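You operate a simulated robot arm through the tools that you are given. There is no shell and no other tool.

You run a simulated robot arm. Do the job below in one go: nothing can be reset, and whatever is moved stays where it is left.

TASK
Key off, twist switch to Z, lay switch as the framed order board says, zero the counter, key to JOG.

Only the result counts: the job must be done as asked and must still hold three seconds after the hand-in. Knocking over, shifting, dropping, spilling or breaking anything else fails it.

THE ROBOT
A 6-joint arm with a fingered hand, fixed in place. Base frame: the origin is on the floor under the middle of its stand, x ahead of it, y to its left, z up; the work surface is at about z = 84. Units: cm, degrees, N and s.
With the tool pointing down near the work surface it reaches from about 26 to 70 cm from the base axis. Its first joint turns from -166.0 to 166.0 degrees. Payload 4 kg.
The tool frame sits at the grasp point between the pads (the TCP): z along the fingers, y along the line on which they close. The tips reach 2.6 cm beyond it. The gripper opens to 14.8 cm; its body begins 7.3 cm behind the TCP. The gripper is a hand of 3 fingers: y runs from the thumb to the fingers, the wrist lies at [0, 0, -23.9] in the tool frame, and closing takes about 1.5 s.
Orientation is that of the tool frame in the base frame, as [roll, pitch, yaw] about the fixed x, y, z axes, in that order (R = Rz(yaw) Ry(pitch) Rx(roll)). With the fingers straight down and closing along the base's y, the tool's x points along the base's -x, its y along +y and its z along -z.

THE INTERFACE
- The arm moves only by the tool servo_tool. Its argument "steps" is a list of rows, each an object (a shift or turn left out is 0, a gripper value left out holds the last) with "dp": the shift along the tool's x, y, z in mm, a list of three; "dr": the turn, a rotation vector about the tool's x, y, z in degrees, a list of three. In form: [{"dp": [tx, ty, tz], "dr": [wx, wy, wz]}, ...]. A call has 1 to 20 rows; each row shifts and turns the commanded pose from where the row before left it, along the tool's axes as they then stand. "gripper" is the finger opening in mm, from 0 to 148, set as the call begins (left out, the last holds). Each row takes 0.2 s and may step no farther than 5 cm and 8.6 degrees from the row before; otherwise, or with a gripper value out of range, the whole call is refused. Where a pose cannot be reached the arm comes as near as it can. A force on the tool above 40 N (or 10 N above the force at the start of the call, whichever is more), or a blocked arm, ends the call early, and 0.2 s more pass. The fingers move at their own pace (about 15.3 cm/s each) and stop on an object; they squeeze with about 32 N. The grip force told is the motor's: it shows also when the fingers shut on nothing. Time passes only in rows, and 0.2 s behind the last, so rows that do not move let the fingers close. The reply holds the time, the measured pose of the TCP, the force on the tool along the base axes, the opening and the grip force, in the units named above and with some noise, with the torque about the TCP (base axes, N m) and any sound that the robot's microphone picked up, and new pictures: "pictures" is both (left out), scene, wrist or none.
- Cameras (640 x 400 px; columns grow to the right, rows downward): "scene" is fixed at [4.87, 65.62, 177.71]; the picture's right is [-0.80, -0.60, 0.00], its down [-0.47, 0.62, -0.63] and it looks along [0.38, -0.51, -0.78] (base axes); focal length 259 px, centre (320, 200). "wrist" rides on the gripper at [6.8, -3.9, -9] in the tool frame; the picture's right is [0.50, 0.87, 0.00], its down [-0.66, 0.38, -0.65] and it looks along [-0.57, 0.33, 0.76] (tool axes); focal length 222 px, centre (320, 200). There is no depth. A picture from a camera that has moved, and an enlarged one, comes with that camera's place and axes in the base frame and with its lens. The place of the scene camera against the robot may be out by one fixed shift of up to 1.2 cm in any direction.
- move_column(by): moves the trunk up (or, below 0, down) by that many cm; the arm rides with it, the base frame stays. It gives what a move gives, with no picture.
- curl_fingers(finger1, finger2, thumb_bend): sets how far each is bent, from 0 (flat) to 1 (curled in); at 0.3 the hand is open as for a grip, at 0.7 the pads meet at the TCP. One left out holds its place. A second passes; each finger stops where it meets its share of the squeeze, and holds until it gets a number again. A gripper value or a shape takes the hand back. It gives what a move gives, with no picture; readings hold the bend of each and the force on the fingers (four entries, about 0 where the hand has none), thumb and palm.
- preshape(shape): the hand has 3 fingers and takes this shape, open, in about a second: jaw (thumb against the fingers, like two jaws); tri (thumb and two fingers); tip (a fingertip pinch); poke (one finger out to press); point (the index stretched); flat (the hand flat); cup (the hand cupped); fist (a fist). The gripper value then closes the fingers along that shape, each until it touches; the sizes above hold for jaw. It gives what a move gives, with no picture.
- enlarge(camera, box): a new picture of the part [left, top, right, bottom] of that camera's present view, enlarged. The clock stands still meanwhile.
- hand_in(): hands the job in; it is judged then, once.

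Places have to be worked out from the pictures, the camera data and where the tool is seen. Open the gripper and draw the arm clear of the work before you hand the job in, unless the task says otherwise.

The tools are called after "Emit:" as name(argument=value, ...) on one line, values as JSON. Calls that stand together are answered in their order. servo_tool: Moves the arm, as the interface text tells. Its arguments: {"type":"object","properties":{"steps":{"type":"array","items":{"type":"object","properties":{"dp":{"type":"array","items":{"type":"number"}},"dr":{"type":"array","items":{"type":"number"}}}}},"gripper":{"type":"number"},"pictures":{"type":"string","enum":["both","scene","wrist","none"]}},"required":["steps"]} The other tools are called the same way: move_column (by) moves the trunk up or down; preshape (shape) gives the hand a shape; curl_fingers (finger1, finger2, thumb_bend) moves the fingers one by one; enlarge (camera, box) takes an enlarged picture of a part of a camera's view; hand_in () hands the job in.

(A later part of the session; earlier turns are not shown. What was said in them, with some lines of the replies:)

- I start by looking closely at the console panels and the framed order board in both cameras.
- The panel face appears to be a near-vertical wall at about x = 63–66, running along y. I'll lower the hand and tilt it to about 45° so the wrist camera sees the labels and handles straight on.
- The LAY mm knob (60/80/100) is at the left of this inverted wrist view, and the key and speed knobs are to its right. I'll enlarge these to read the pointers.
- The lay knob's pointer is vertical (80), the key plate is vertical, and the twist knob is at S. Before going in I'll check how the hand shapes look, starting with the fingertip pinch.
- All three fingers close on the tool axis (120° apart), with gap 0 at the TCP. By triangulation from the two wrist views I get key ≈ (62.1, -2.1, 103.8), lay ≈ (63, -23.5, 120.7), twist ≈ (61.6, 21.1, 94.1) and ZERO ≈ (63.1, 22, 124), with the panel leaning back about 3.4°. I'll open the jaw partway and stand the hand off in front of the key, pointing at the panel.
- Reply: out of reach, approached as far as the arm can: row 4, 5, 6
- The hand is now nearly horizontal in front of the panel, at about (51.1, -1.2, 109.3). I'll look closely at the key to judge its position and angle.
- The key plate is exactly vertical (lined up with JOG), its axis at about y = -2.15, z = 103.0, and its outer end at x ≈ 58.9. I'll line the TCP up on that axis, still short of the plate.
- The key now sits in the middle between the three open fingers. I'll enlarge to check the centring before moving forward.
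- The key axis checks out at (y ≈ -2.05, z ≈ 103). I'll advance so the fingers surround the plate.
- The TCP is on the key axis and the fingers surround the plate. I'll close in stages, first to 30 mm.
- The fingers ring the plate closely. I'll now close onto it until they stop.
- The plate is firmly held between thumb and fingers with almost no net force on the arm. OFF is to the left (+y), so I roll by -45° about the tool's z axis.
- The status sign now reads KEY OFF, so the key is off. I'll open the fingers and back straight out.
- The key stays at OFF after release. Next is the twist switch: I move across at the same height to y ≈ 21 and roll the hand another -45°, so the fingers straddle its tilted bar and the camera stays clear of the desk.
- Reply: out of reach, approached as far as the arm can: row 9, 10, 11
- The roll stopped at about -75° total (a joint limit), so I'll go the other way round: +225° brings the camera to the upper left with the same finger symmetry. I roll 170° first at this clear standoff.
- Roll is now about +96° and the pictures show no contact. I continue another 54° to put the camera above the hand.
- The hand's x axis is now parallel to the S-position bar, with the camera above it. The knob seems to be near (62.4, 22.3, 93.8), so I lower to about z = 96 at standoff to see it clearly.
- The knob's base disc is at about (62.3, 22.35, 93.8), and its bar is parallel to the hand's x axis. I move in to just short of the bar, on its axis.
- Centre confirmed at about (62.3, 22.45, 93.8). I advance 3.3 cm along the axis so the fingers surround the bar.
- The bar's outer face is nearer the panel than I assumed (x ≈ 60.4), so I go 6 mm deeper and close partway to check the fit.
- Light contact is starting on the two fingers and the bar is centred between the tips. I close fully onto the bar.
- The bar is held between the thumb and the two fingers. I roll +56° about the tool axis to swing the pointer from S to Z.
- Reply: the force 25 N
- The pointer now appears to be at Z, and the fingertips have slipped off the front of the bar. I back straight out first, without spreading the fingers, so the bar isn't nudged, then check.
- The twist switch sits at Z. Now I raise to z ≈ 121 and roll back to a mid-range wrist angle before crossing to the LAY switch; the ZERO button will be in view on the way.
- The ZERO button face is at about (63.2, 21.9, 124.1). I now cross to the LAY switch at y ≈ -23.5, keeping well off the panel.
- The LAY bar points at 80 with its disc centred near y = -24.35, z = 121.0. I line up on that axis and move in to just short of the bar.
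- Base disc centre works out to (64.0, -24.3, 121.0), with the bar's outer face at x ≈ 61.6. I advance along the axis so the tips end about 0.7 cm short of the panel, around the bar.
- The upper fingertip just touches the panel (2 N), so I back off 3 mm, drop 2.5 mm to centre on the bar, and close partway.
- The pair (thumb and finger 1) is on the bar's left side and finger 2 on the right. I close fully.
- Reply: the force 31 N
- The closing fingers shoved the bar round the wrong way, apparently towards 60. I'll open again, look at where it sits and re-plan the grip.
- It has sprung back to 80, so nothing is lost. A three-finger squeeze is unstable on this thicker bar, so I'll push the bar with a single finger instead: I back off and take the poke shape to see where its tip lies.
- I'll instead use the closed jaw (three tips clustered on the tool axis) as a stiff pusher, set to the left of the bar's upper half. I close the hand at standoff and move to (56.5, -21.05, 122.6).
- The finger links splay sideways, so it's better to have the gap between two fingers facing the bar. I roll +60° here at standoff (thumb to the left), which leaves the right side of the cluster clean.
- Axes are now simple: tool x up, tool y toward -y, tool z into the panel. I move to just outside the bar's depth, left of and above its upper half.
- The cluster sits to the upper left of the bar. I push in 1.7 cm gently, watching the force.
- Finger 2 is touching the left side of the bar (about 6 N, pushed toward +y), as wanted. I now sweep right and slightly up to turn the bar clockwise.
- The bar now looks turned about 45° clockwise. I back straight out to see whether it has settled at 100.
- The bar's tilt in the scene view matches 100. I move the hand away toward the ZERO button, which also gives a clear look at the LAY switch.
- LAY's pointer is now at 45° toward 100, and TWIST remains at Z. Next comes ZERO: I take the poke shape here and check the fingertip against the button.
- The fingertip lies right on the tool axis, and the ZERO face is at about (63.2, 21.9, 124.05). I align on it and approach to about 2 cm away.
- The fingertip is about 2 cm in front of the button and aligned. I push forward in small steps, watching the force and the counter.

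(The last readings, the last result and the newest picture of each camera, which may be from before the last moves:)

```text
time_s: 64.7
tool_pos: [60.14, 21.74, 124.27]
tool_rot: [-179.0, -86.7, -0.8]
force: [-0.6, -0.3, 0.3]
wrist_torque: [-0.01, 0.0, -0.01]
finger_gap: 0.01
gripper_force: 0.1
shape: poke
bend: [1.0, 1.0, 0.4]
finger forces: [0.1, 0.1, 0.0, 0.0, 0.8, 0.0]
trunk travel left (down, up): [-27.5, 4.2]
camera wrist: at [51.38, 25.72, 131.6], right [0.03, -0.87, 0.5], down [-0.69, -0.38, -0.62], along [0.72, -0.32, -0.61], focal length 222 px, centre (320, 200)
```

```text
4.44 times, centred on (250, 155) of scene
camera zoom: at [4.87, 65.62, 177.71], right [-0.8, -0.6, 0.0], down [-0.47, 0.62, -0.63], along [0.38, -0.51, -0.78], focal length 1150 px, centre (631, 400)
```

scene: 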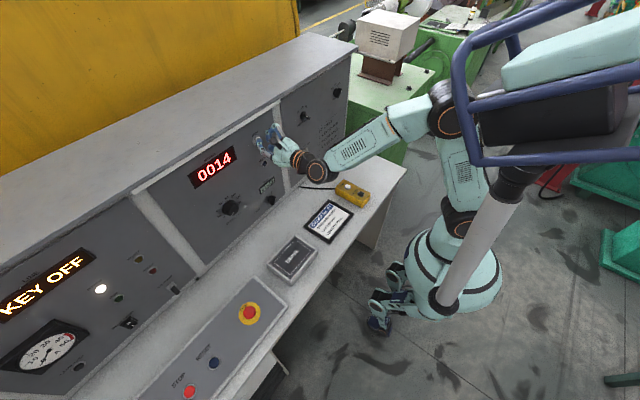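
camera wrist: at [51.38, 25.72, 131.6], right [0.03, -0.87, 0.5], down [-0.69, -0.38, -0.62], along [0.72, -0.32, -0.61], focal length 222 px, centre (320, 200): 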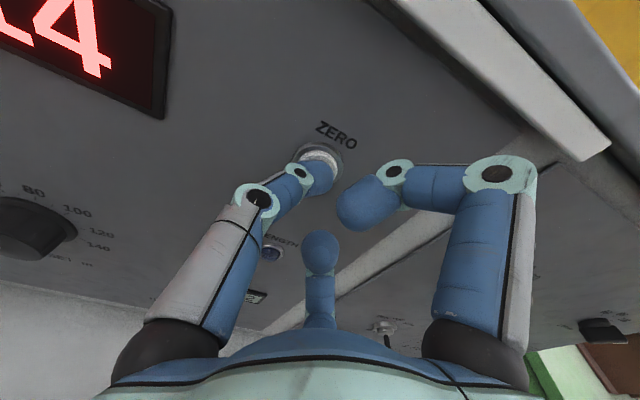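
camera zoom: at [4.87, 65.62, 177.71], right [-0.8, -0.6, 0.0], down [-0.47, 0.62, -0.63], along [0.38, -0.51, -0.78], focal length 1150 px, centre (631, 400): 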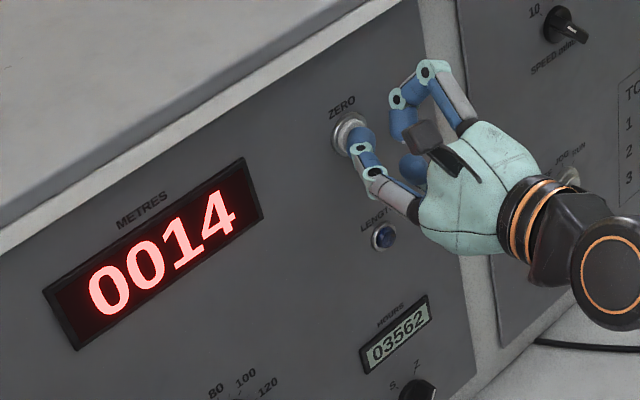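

The fingertip has just touched the button (0.8 N). I press further in 2–3 mm steps.

Emit:
servo_tool(steps=[{"dp": [0, 0, 3]}, {"dp": [0, 0, 2]}, {"dp": [0, 0, 0]}, {"dp": [0, 0, 0]}], pictures="scene")

Emit:
enlarge(camera="scene", box=[190, 110, 310, 200])

```text
time_s: 65.7
tool_pos: [60.63, 21.93, 124.25]
tool_rot: [-178.9, -86.7, -1.0]
force: [-8.2, 0.1, -1.9]
wrist_torque: [0.0, 0.01, -0.03]
finger_gap: 0.01
gripper_force: 0.1
shape: poke
bend: [1.0, 1.0, 0.4]
finger forces: [0.0, 0.0, 0.0, 0.0, 8.5, 0.0]
trunk travel left (down, up): [-27.5, 4.2]
heard: click
```

scene: 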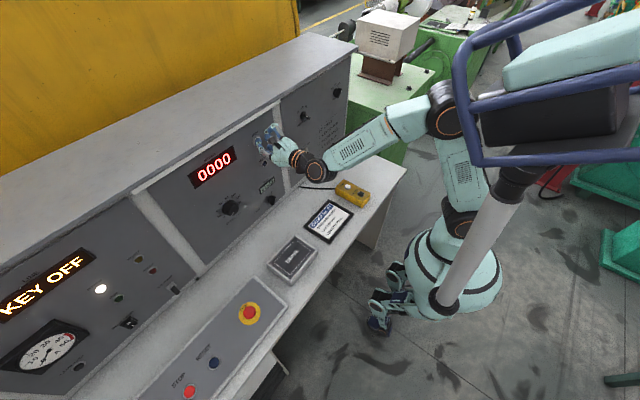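

```text
4.44 times, centred on (250, 155) of scene
camera zoom: at [4.87, 65.62, 177.71], right [-0.8, -0.6, 0.0], down [-0.47, 0.62, -0.63], along [0.38, -0.51, -0.78], focal length 1150 px, centre (631, 400)
```

zoom: 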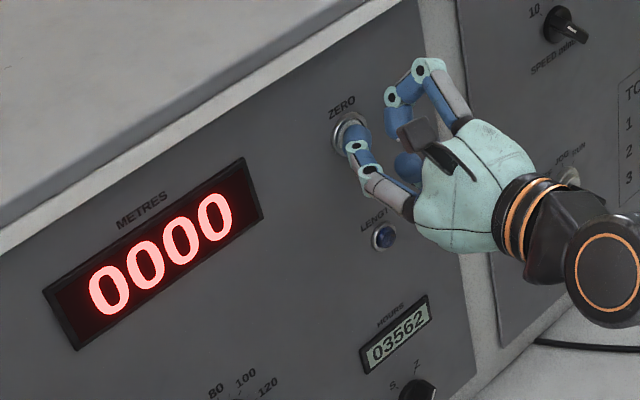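

A click was heard and the counter reads 0000. I retract from the button and reopen the hand in jaw shape at a safe distance.

Emit:
servo_tool(steps=[{"dp": [0, 0, -10]}, {"dp": [0, 0, -25]}, {"dp": [0, 0, -40]}, {"dp": [0, 0, 0]}], pictures="scene")

Emit:
preshape(shape="jaw")

```text
time_s: 66.7
tool_pos: [53.33, 21.72, 124.61]
tool_rot: [-178.9, -86.7, -0.9]
force: [-0.6, 0.6, -0.8]
wrist_torque: [-0.03, -0.01, 0.02]
finger_gap: 0.0
gripper_force: 0.1
shape: poke
bend: [1.0, 1.0, 0.4]
finger forces: [0.0, 0.0, 0.0, 0.1, 0.0, 0.1]
trunk travel left (down, up): [-27.5, 4.2]
```

scene: 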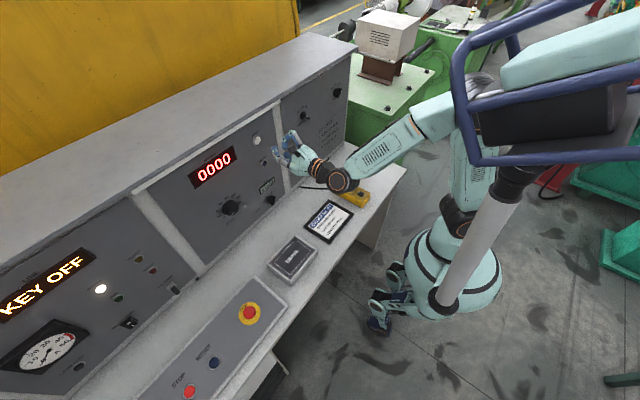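

```text
time_s: 67.6
tool_pos: [53.19, 21.78, 124.63]
tool_rot: [-178.8, -86.8, -1.0]
force: [0.8, 0.5, -0.4]
wrist_torque: [0.06, -0.01, 0.01]
finger_gap: 14.81
gripper_force: 0.1
shape: jaw
bend: [0.3, 0.3, 0.3]
finger forces: [0.0, 0.0, 0.0, 0.0, 0.0, 0.0]
trunk travel left (down, up): [-27.5, 4.2]
```

The counter holds 0000 after release. Now I move back to the key standoff at (53.8, -2, 103.4) and roll -45° so that the closing line is square to the key plate at OFF.

Emit:
servo_tool(steps=[{"dp": [-26.4, 29.75, 2.2]}, {"dp": [-26.4, 29.75, 2.2]}, {"dp": [-26.4, 29.75, 2.2]}, {"dp": [-26.4, 29.75, 2.2]}, {"dp": [-26.4, 29.75, 2.2]}, {"dp": [-26.4, 29.75, 2.2]}, {"dp": [-26.4, 29.75, 2.2]}, {"dp": [-26.4, 29.75, 2.2]}, {"dr": [0, 0, -7.5]}, {"dr": [0, 0, -7.5]}, {"dr": [0, 0, -7.5]}, {"dr": [0, 0, -7.5]}, {"dr": [0, 0, -7.5]}, {"dr": [0, 0, -7.5]}, {"dp": [0, 0, 0]}], gripper=70, pictures="both")

Emit:
enlarge(camera="wrist", box=[200, 60, 440, 220])

Emit:
enlarge(camera="scene", box=[280, 120, 400, 200])

```text
time_s: 70.8
tool_pos: [53.92, -1.92, 103.51]
tool_rot: [94.7, -45.0, 86.9]
force: [-0.7, 0.7, 0.2]
wrist_torque: [-0.02, 0.0, 0.02]
finger_gap: 7.05
gripper_force: 0.0
shape: jaw
bend: [0.37, 0.37, 0.7]
finger forces: [0.0, 0.0, 0.0, 0.1, 0.1, 0.1]
trunk travel left (down, up): [-27.5, 4.2]
camera wrist: at [44.79, 5.56, 106.06], right [0.06, -0.26, 0.96], down [-0.66, -0.73, -0.16], along [0.75, -0.63, -0.21], focal length 222 px, centre (320, 200)
```

scene: 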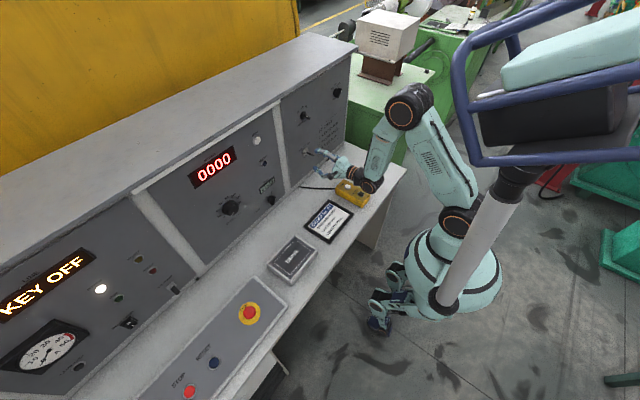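
wrist: 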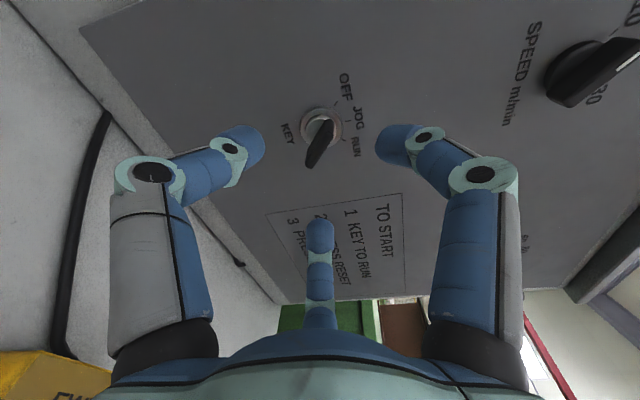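

```text
2.50 times, centred on (320, 140) of wrist
camera zoom: at [44.79, 5.56, 106.06], right [0.06, -0.26, 0.96], down [-0.66, -0.73, -0.16], along [0.75, -0.63, -0.21], focal length 555 px, centre (320, 350)
```

zoom: 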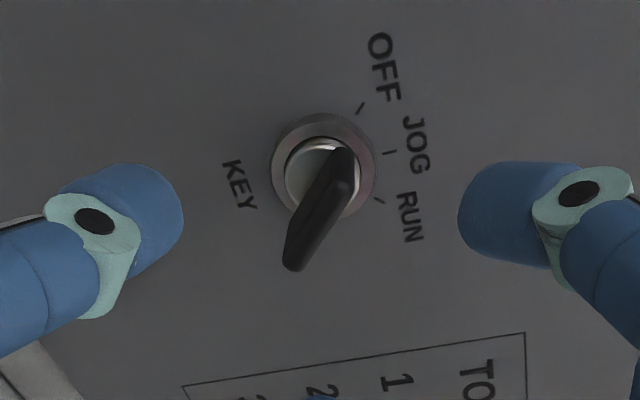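

```text
5.00 times, centred on (340, 160) of scene
camera zoom: at [4.87, 65.62, 177.71], right [-0.8, -0.6, 0.0], down [-0.47, 0.62, -0.63], along [0.38, -0.51, -0.78], focal length 1294 px, centre (220, 400)
```

zoom: 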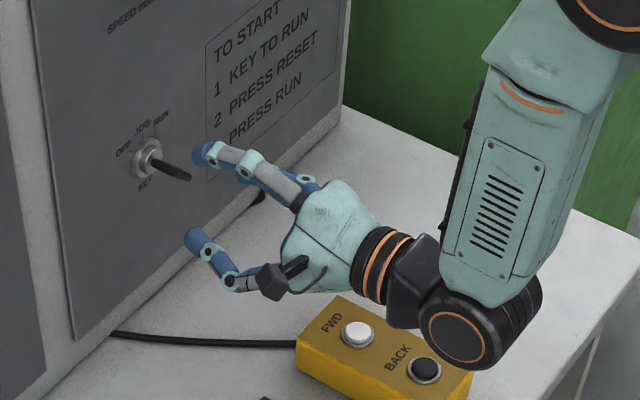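

The hand's x axis is parallel to the key plate at OFF, and the key is centred. I advance to the same grip point as before, (58.45, -2.0, 103.25).

Emit:
servo_tool(steps=[{"dp": [-0.2, 0.2, 15.1]}, {"dp": [-0.2, 0.2, 15.1]}, {"dp": [-0.2, 0.2, 15.1]}, {"dp": [0, 0, 0]}], pictures="none")

Emit:
servo_tool(steps=[{"dp": [0, 0, 0]}, {"dp": [0, 0, 0]}, {"dp": [0, 0, 0]}], gripper=30, pictures="wrist")

Emit:
enlarge(camera="wrist", box=[220, 100, 420, 260])

```text
time_s: 71.8
tool_pos: [58.28, -2.21, 103.22]
tool_rot: [94.7, -45.1, 86.8]
force: [-0.2, 0.5, 0.4]
wrist_torque: [0.0, 0.02, -0.01]
finger_gap: 7.05
gripper_force: 0.1
shape: jaw
bend: [0.37, 0.37, 0.7]
finger forces: [0.1, 0.1, 0.0, 0.0, 0.0, 0.1]
trunk travel left (down, up): [-27.5, 4.2]
```

```text
time_s: 72.6
tool_pos: [58.33, -2.04, 103.19]
tool_rot: [94.8, -45.1, 86.9]
force: [-1.2, 0.0, 0.3]
wrist_torque: [-0.01, -0.01, 0.03]
finger_gap: 3.06
gripper_force: 0.0
shape: jaw
bend: [0.75, 0.75, 0.7]
finger forces: [0.0, 0.1, 0.1, 0.0, 0.0, 0.1]
trunk travel left (down, up): [-27.5, 4.2]
camera wrist: at [49.22, 5.41, 105.83], right [0.06, -0.26, 0.96], down [-0.66, -0.73, -0.16], along [0.75, -0.63, -0.21], focal length 222 px, centre (320, 200)
```

wrist: 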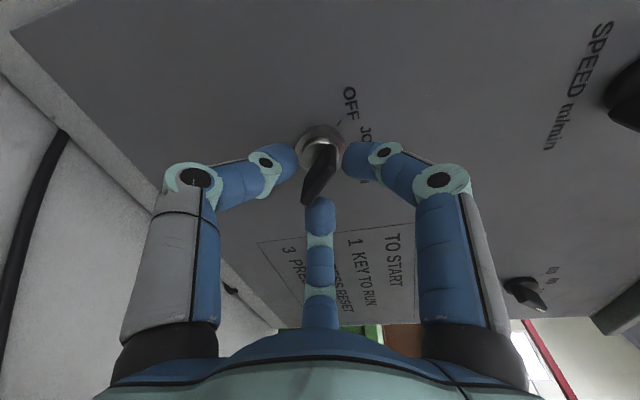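

```text
2.50 times, centred on (320, 180) of wrist
camera zoom: at [49.22, 5.41, 105.83], right [0.06, -0.26, 0.96], down [-0.66, -0.73, -0.16], along [0.75, -0.63, -0.21], focal length 555 px, centre (320, 250)
```

zoom: 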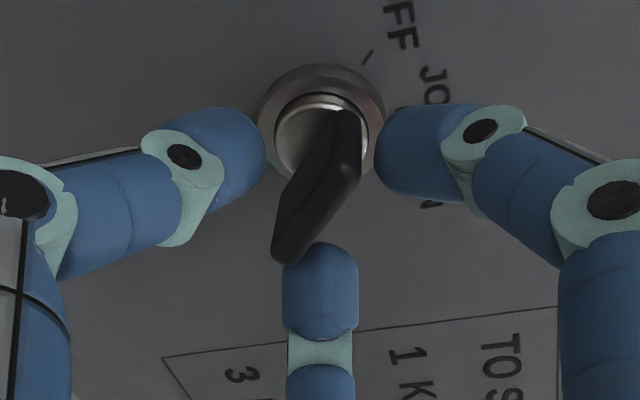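

The plate sits between the tips much as in the first good grip. I make a 1 mm downward trim and close.

Emit:
servo_tool(steps=[{"dp": [-0.9, -0.9, 0]}, {"dp": [0, 0, 0]}, {"dp": [0, 0, 0]}, {"dp": [0, 0, 0]}, {"dp": [0, 0, 0]}], gripper=0, pictures="wrist")

Emit:
enlarge(camera="wrist", box=[220, 100, 420, 260])

```text
time_s: 73.8
tool_pos: [58.41, -2.17, 103.15]
tool_rot: [94.6, -45.0, 87.0]
force: [5.7, 0.7, 4.9]
wrist_torque: [0.01, -0.08, -0.03]
finger_gap: 0.83
gripper_force: 32.5
shape: jaw
bend: [0.74, 0.74, 0.7]
finger forces: [0.0, 0.0, 0.0, 0.0, 29.2, 0.0]
trunk travel left (down, up): [-27.5, 4.2]
camera wrist: at [49.29, 5.39, 105.72], right [0.06, -0.26, 0.96], down [-0.66, -0.73, -0.16], along [0.75, -0.63, -0.21], focal length 222 px, centre (320, 200)
```

wrist: 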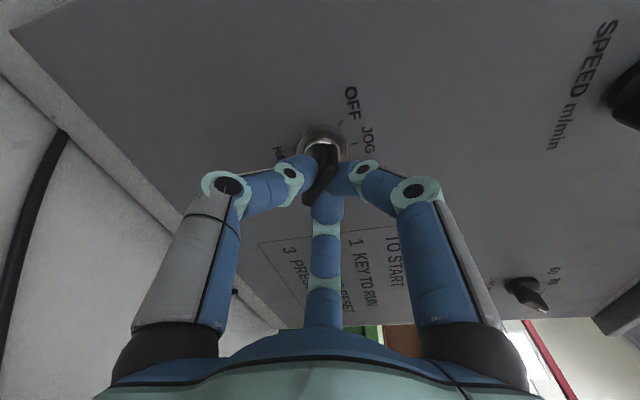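

```text
2.50 times, centred on (320, 180) of wrist
camera zoom: at [49.29, 5.39, 105.72], right [0.06, -0.26, 0.96], down [-0.66, -0.73, -0.16], along [0.75, -0.63, -0.21], focal length 555 px, centre (320, 250)
```

zoom: 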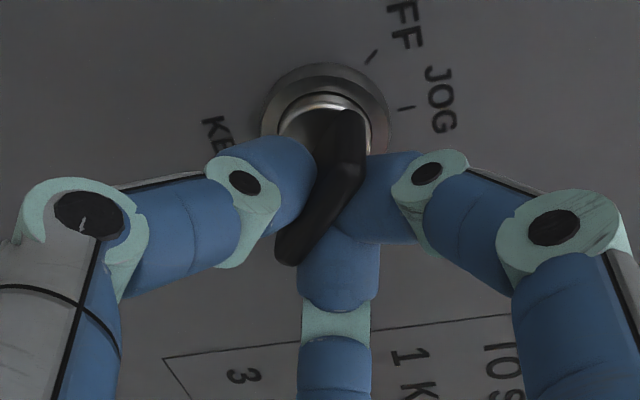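

The plate is gripped as before. I roll +45° to bring the key back up to JOG.

Emit:
servo_tool(steps=[{"dr": [0, 0, 6]}, {"dr": [0, 0, 6]}, {"dr": [0, 0, 6]}, {"dr": [0, 0, 6]}, {"dr": [0, 0, 6]}, {"dr": [0, 0, 6]}, {"dr": [0, 0, 6]}, {"dr": [0, 0, 3]}, {"dp": [0, 0, 0]}], pictures="both")

Emit:
enlarge(camera="wrist", box=[220, 100, 420, 260])

Emit:
enlarge(camera="scene", box=[280, 120, 360, 180])

```text
time_s: 75.8
tool_pos: [58.28, -2.09, 103.08]
tool_rot: [-178.2, -86.7, -1.6]
force: [6.2, 0.7, 2.7]
wrist_torque: [0.05, -0.08, 0.13]
finger_gap: 0.83
gripper_force: 32.1
shape: jaw
bend: [0.74, 0.74, 0.7]
finger forces: [0.0, 0.0, 0.1, 0.0, 31.5, 0.1]
trunk travel left (down, up): [-27.5, 4.2]
camera wrist: at [49.57, 1.76, 110.34], right [0.03, -0.87, 0.5], down [-0.69, -0.38, -0.62], along [0.72, -0.32, -0.61], focal length 222 px, centre (320, 200)
```

scene: 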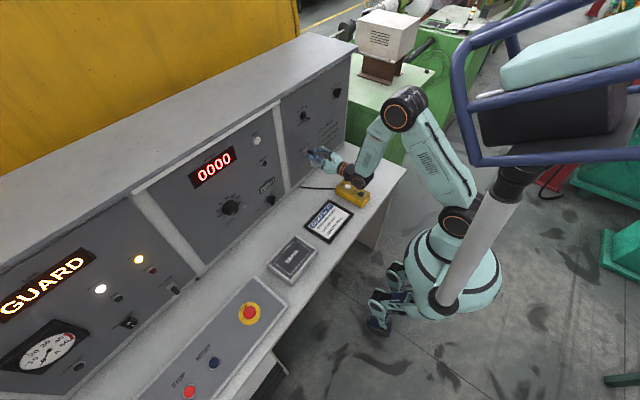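
wrist: 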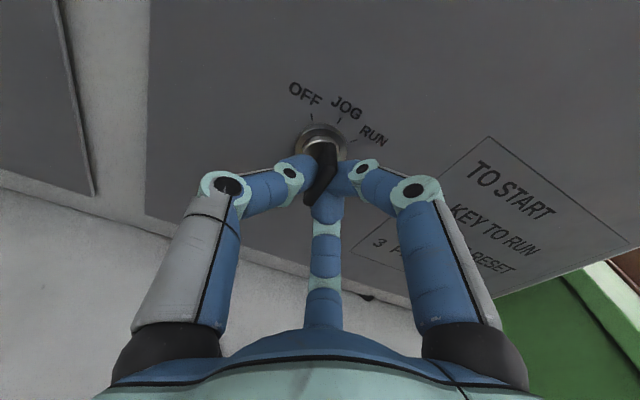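

```text
2.50 times, centred on (320, 180) of wrist
camera zoom: at [49.57, 1.76, 110.34], right [0.03, -0.87, 0.5], down [-0.69, -0.38, -0.62], along [0.72, -0.32, -0.61], focal length 555 px, centre (320, 250)
```

zoom: 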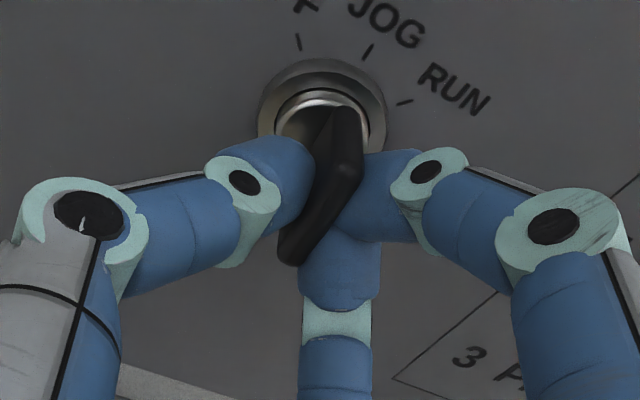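

```text
6.67 times, centred on (320, 150) of scene
camera zoom: at [4.87, 65.62, 177.71], right [-0.8, -0.6, 0.0], down [-0.47, 0.62, -0.63], along [0.38, -0.51, -0.78], focal length 1726 px, centre (320, 533)
```

zoom: 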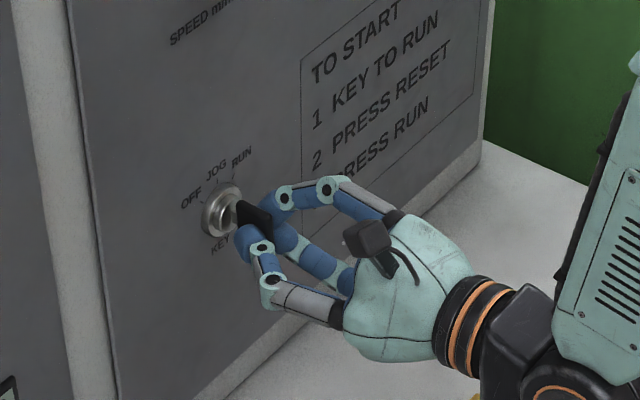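

The sign has gone back to GUARD as it was at the start. I open the fingers and back out to check the key's angle.

Emit:
servo_tool(steps=[{"dp": [0, 0, 0]}, {"dp": [0, 0, 0]}, {"dp": [0, 0, 0]}, {"dp": [0, 0, -20]}, {"dp": [0, 0, -30]}, {"dp": [0, 0, 0]}], gripper=76, pictures="both")

Emit:
enlarge(camera="wrist", box=[220, 60, 420, 200])

Emit:
enlarge(camera="scene", box=[290, 135, 330, 175])

```text
time_s: 77.2
tool_pos: [53.31, -2.06, 103.44]
tool_rot: [-178.8, -86.5, -1.0]
force: [0.6, -0.8, 0.0]
wrist_torque: [0.01, 0.0, 0.01]
finger_gap: 7.54
gripper_force: 0.0
shape: jaw
bend: [0.36, 0.36, 0.7]
finger forces: [0.0, 0.0, 0.1, 0.0, 0.0, 0.0]
trunk travel left (down, up): [-27.5, 4.2]
camera wrist: at [44.57, 1.8, 110.76], right [0.03, -0.87, 0.5], down [-0.69, -0.38, -0.62], along [0.72, -0.32, -0.61], focal length 222 px, centre (320, 200)
```

scene: 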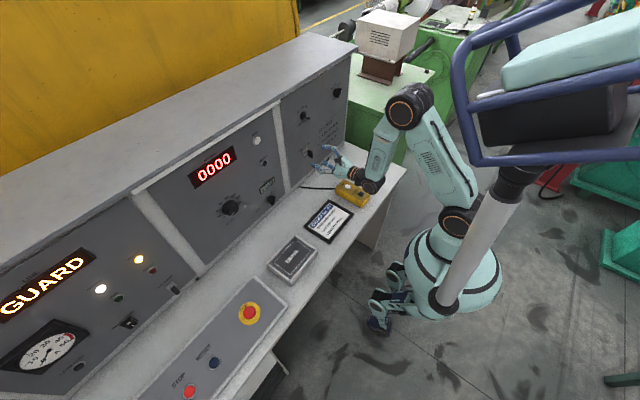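
wrist: 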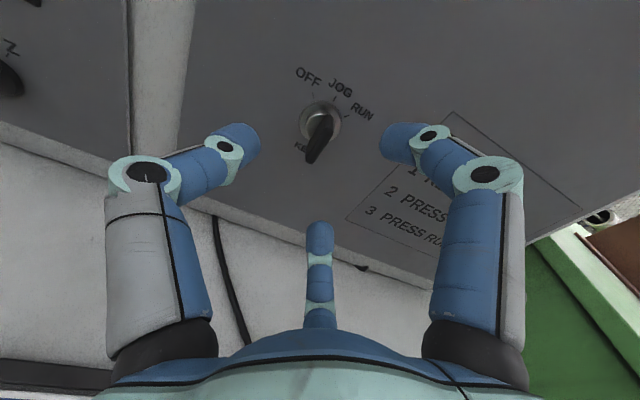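

```text
2.86 times, centred on (320, 130) of wrist
camera zoom: at [44.57, 1.8, 110.76], right [0.03, -0.87, 0.5], down [-0.69, -0.38, -0.62], along [0.72, -0.32, -0.61], focal length 635 px, centre (320, 400)
```

zoom: 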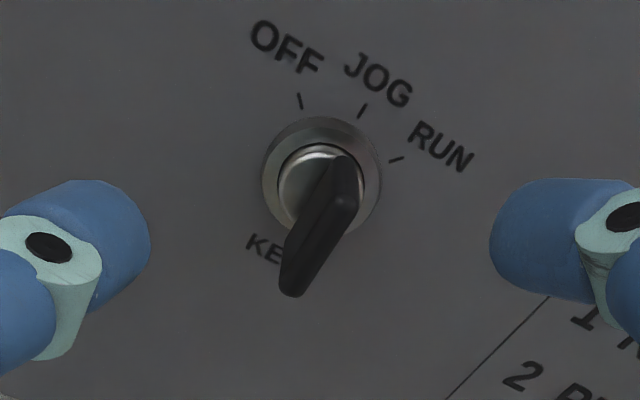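

```text
10.00 times, centred on (310, 155) of scene
camera zoom: at [4.87, 65.62, 177.71], right [-0.8, -0.6, 0.0], down [-0.47, 0.62, -0.63], along [0.38, -0.51, -0.78], focal length 2588 px, centre (420, 650)
```

zoom: 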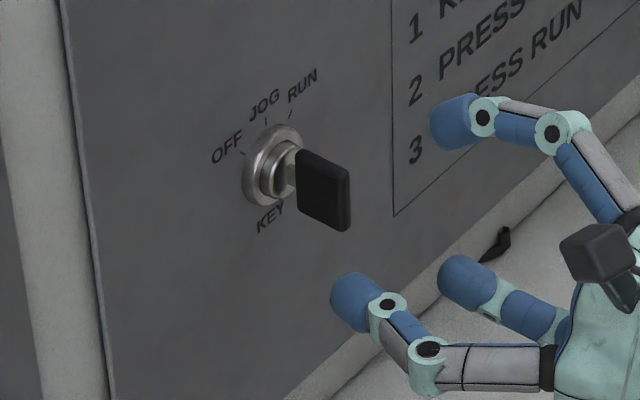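

The key stands vertical again, exactly as in the starting view, so it is at JOG. I open fully, raise and draw the arm back, then check every control.

Emit:
servo_tool(steps=[{"dp": [40, 0, -4]}, {"dp": [40, 0, -4]}, {"dp": [40, 0, -4]}, {"dp": [40, 0, -4]}, {"dp": [40, 0, -4]}, {"dp": [40, 0, -4]}, {"dp": [30, 0, -10]}, {"dp": [0, 0, -20]}, {"dp": [0, 0, 0]}], gripper=148, pictures="both")

Emit:
enlarge(camera="scene", box=[250, 60, 360, 210])

Emit:
enlarge(camera="scene", box=[320, 70, 360, 110])

Emit:
enlarge(camera="scene", box=[250, 170, 290, 210])

Emit:
enlarge(camera="scene", box=[0, 230, 200, 400])

```text
time_s: 79.2
tool_pos: [49.46, -2.27, 130.7]
tool_rot: [-178.9, -86.8, -0.9]
force: [0.3, 0.9, 0.0]
wrist_torque: [0.05, 0.04, 0.0]
finger_gap: 14.79
gripper_force: 0.1
shape: jaw
bend: [0.3, 0.3, 0.3]
finger forces: [0.1, 0.0, 0.1, 0.0, 0.0, 0.0]
trunk travel left (down, up): [-27.5, 4.2]
camera wrist: at [40.71, 1.65, 138.07], right [0.03, -0.87, 0.5], down [-0.69, -0.38, -0.62], along [0.72, -0.32, -0.61], focal length 222 px, centre (320, 200)
```

scene: 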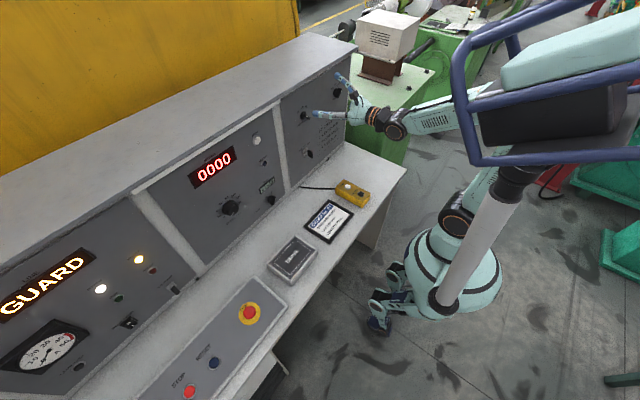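
wrist: 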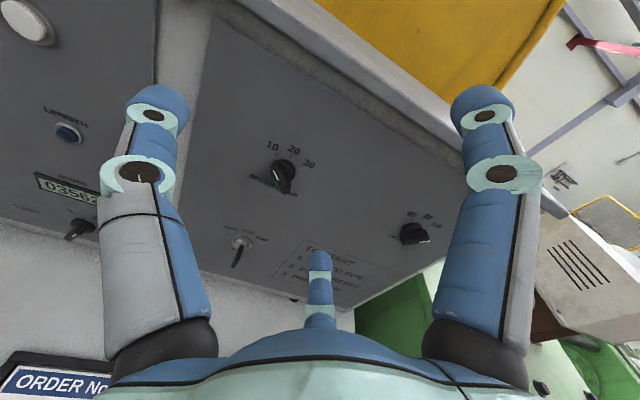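

```text
2.67 times, centred on (305, 135) of scene
camera zoom: at [4.87, 65.62, 177.71], right [-0.8, -0.6, 0.0], down [-0.47, 0.62, -0.63], along [0.38, -0.51, -0.78], focal length 690 px, centre (360, 373)
```

zoom: 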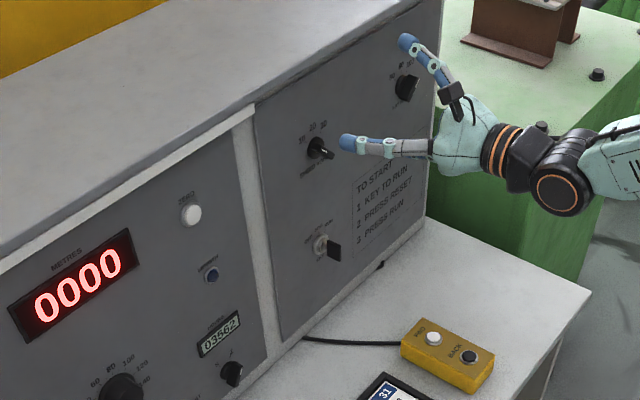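

```text
10.00 times, centred on (340, 90) of scene
camera zoom: at [4.87, 65.62, 177.71], right [-0.8, -0.6, 0.0], down [-0.47, 0.62, -0.63], along [0.38, -0.51, -0.78], focal length 2588 px, centre (120, 1300)
```

zoom: 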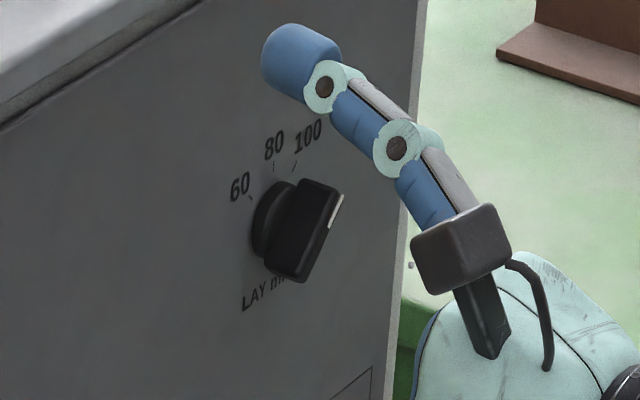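

```text
10.00 times, centred on (270, 190) of scene
camera zoom: at [4.87, 65.62, 177.71], right [-0.8, -0.6, 0.0], down [-0.47, 0.62, -0.63], along [0.38, -0.51, -0.78], focal length 2588 px, centre (820, 300)
```

zoom: 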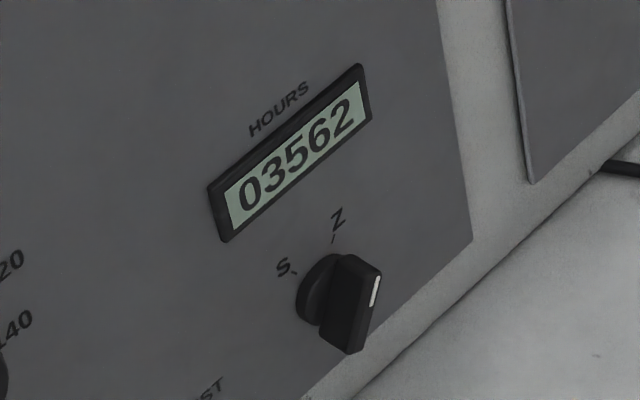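

```text
2.35 times, centred on (100, 315) of scene
camera zoom: at [4.87, 65.62, 177.71], right [-0.8, -0.6, 0.0], down [-0.47, 0.62, -0.63], along [0.38, -0.51, -0.78], focal length 609 px, centre (838, -71)
```

zoom: 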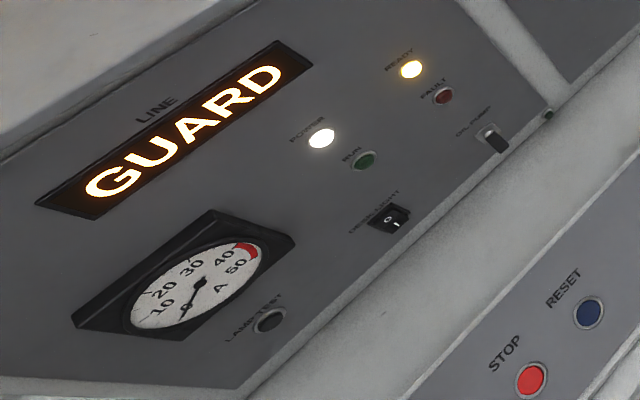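

Everything reads right: counter 0000, TWIST at Z, LAY pointer toward 100, sign back to GUARD with READY lit. One last look at LAY and the key from the wrist camera before handing in.

Emit:
enlarge(camera="wrist", box=[370, 190, 470, 270])

Emit:
enlarge(camera="wrist", box=[200, 130, 330, 280])

```text
5.00 times, centred on (420, 230) of wrist
camera zoom: at [40.71, 1.65, 138.07], right [0.03, -0.87, 0.5], down [-0.69, -0.38, -0.62], along [0.72, -0.32, -0.61], focal length 1111 px, centre (-180, 50)
```

zoom: 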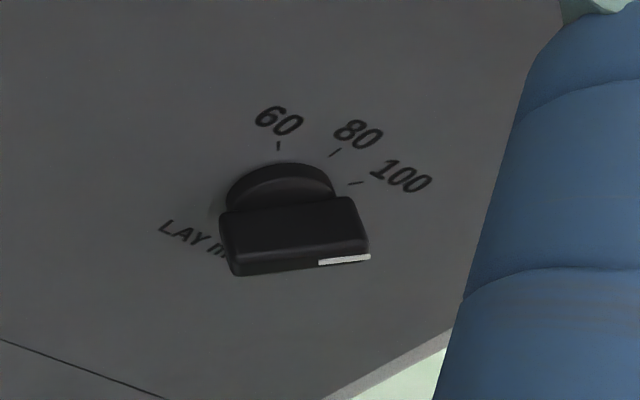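

```text
2.67 times, centred on (265, 205) of wrist
camera zoom: at [40.71, 1.65, 138.07], right [0.03, -0.87, 0.5], down [-0.69, -0.38, -0.62], along [0.72, -0.32, -0.61], focal length 592 px, centre (467, 187)
```

zoom: 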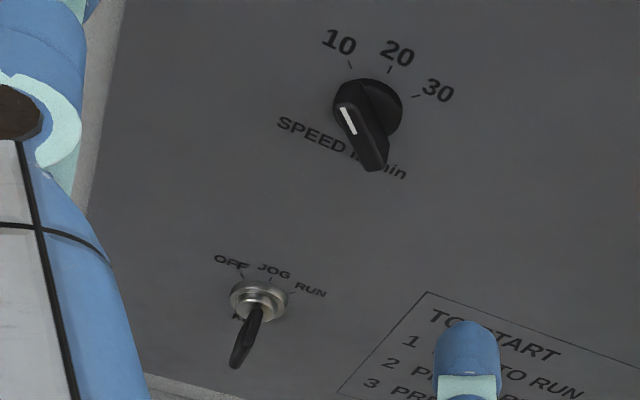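

LAY points at 100, the key is at JOG, SPEED is untouched at 10, and the hand is open and clear of the panel. Handing in.

Emit:
hand_in()

```text
The job is handed in.
```

I did all five steps in order and handed the job in. I've had no verdict back on it. The last pictures before hand-in showed:

- **Key off:** the key was turned to OFF first, and the line sign read KEY OFF until the last step.
- **Twist:** the switch is at Z.
- **Lay:** the switch is at 100, as order board No. 31 says (lay 100 mm). My first grip pushed this switch the wrong way. It sprang back to 80 on release, and I then pushed it over to 100.
- **Counter:** I pressed ZERO once. It clicked, and the counter reads 0000.
- **Key to JOG:** the key is back at JOG, and the sign reads GUARD as it did at the start.

The order board also lists a speed and a length. I left those alone because you only asked for the lay switch; the speed knob still points to 10.

I saw nothing knocked or shifted on the desk. The hand is open and clear of the panel.
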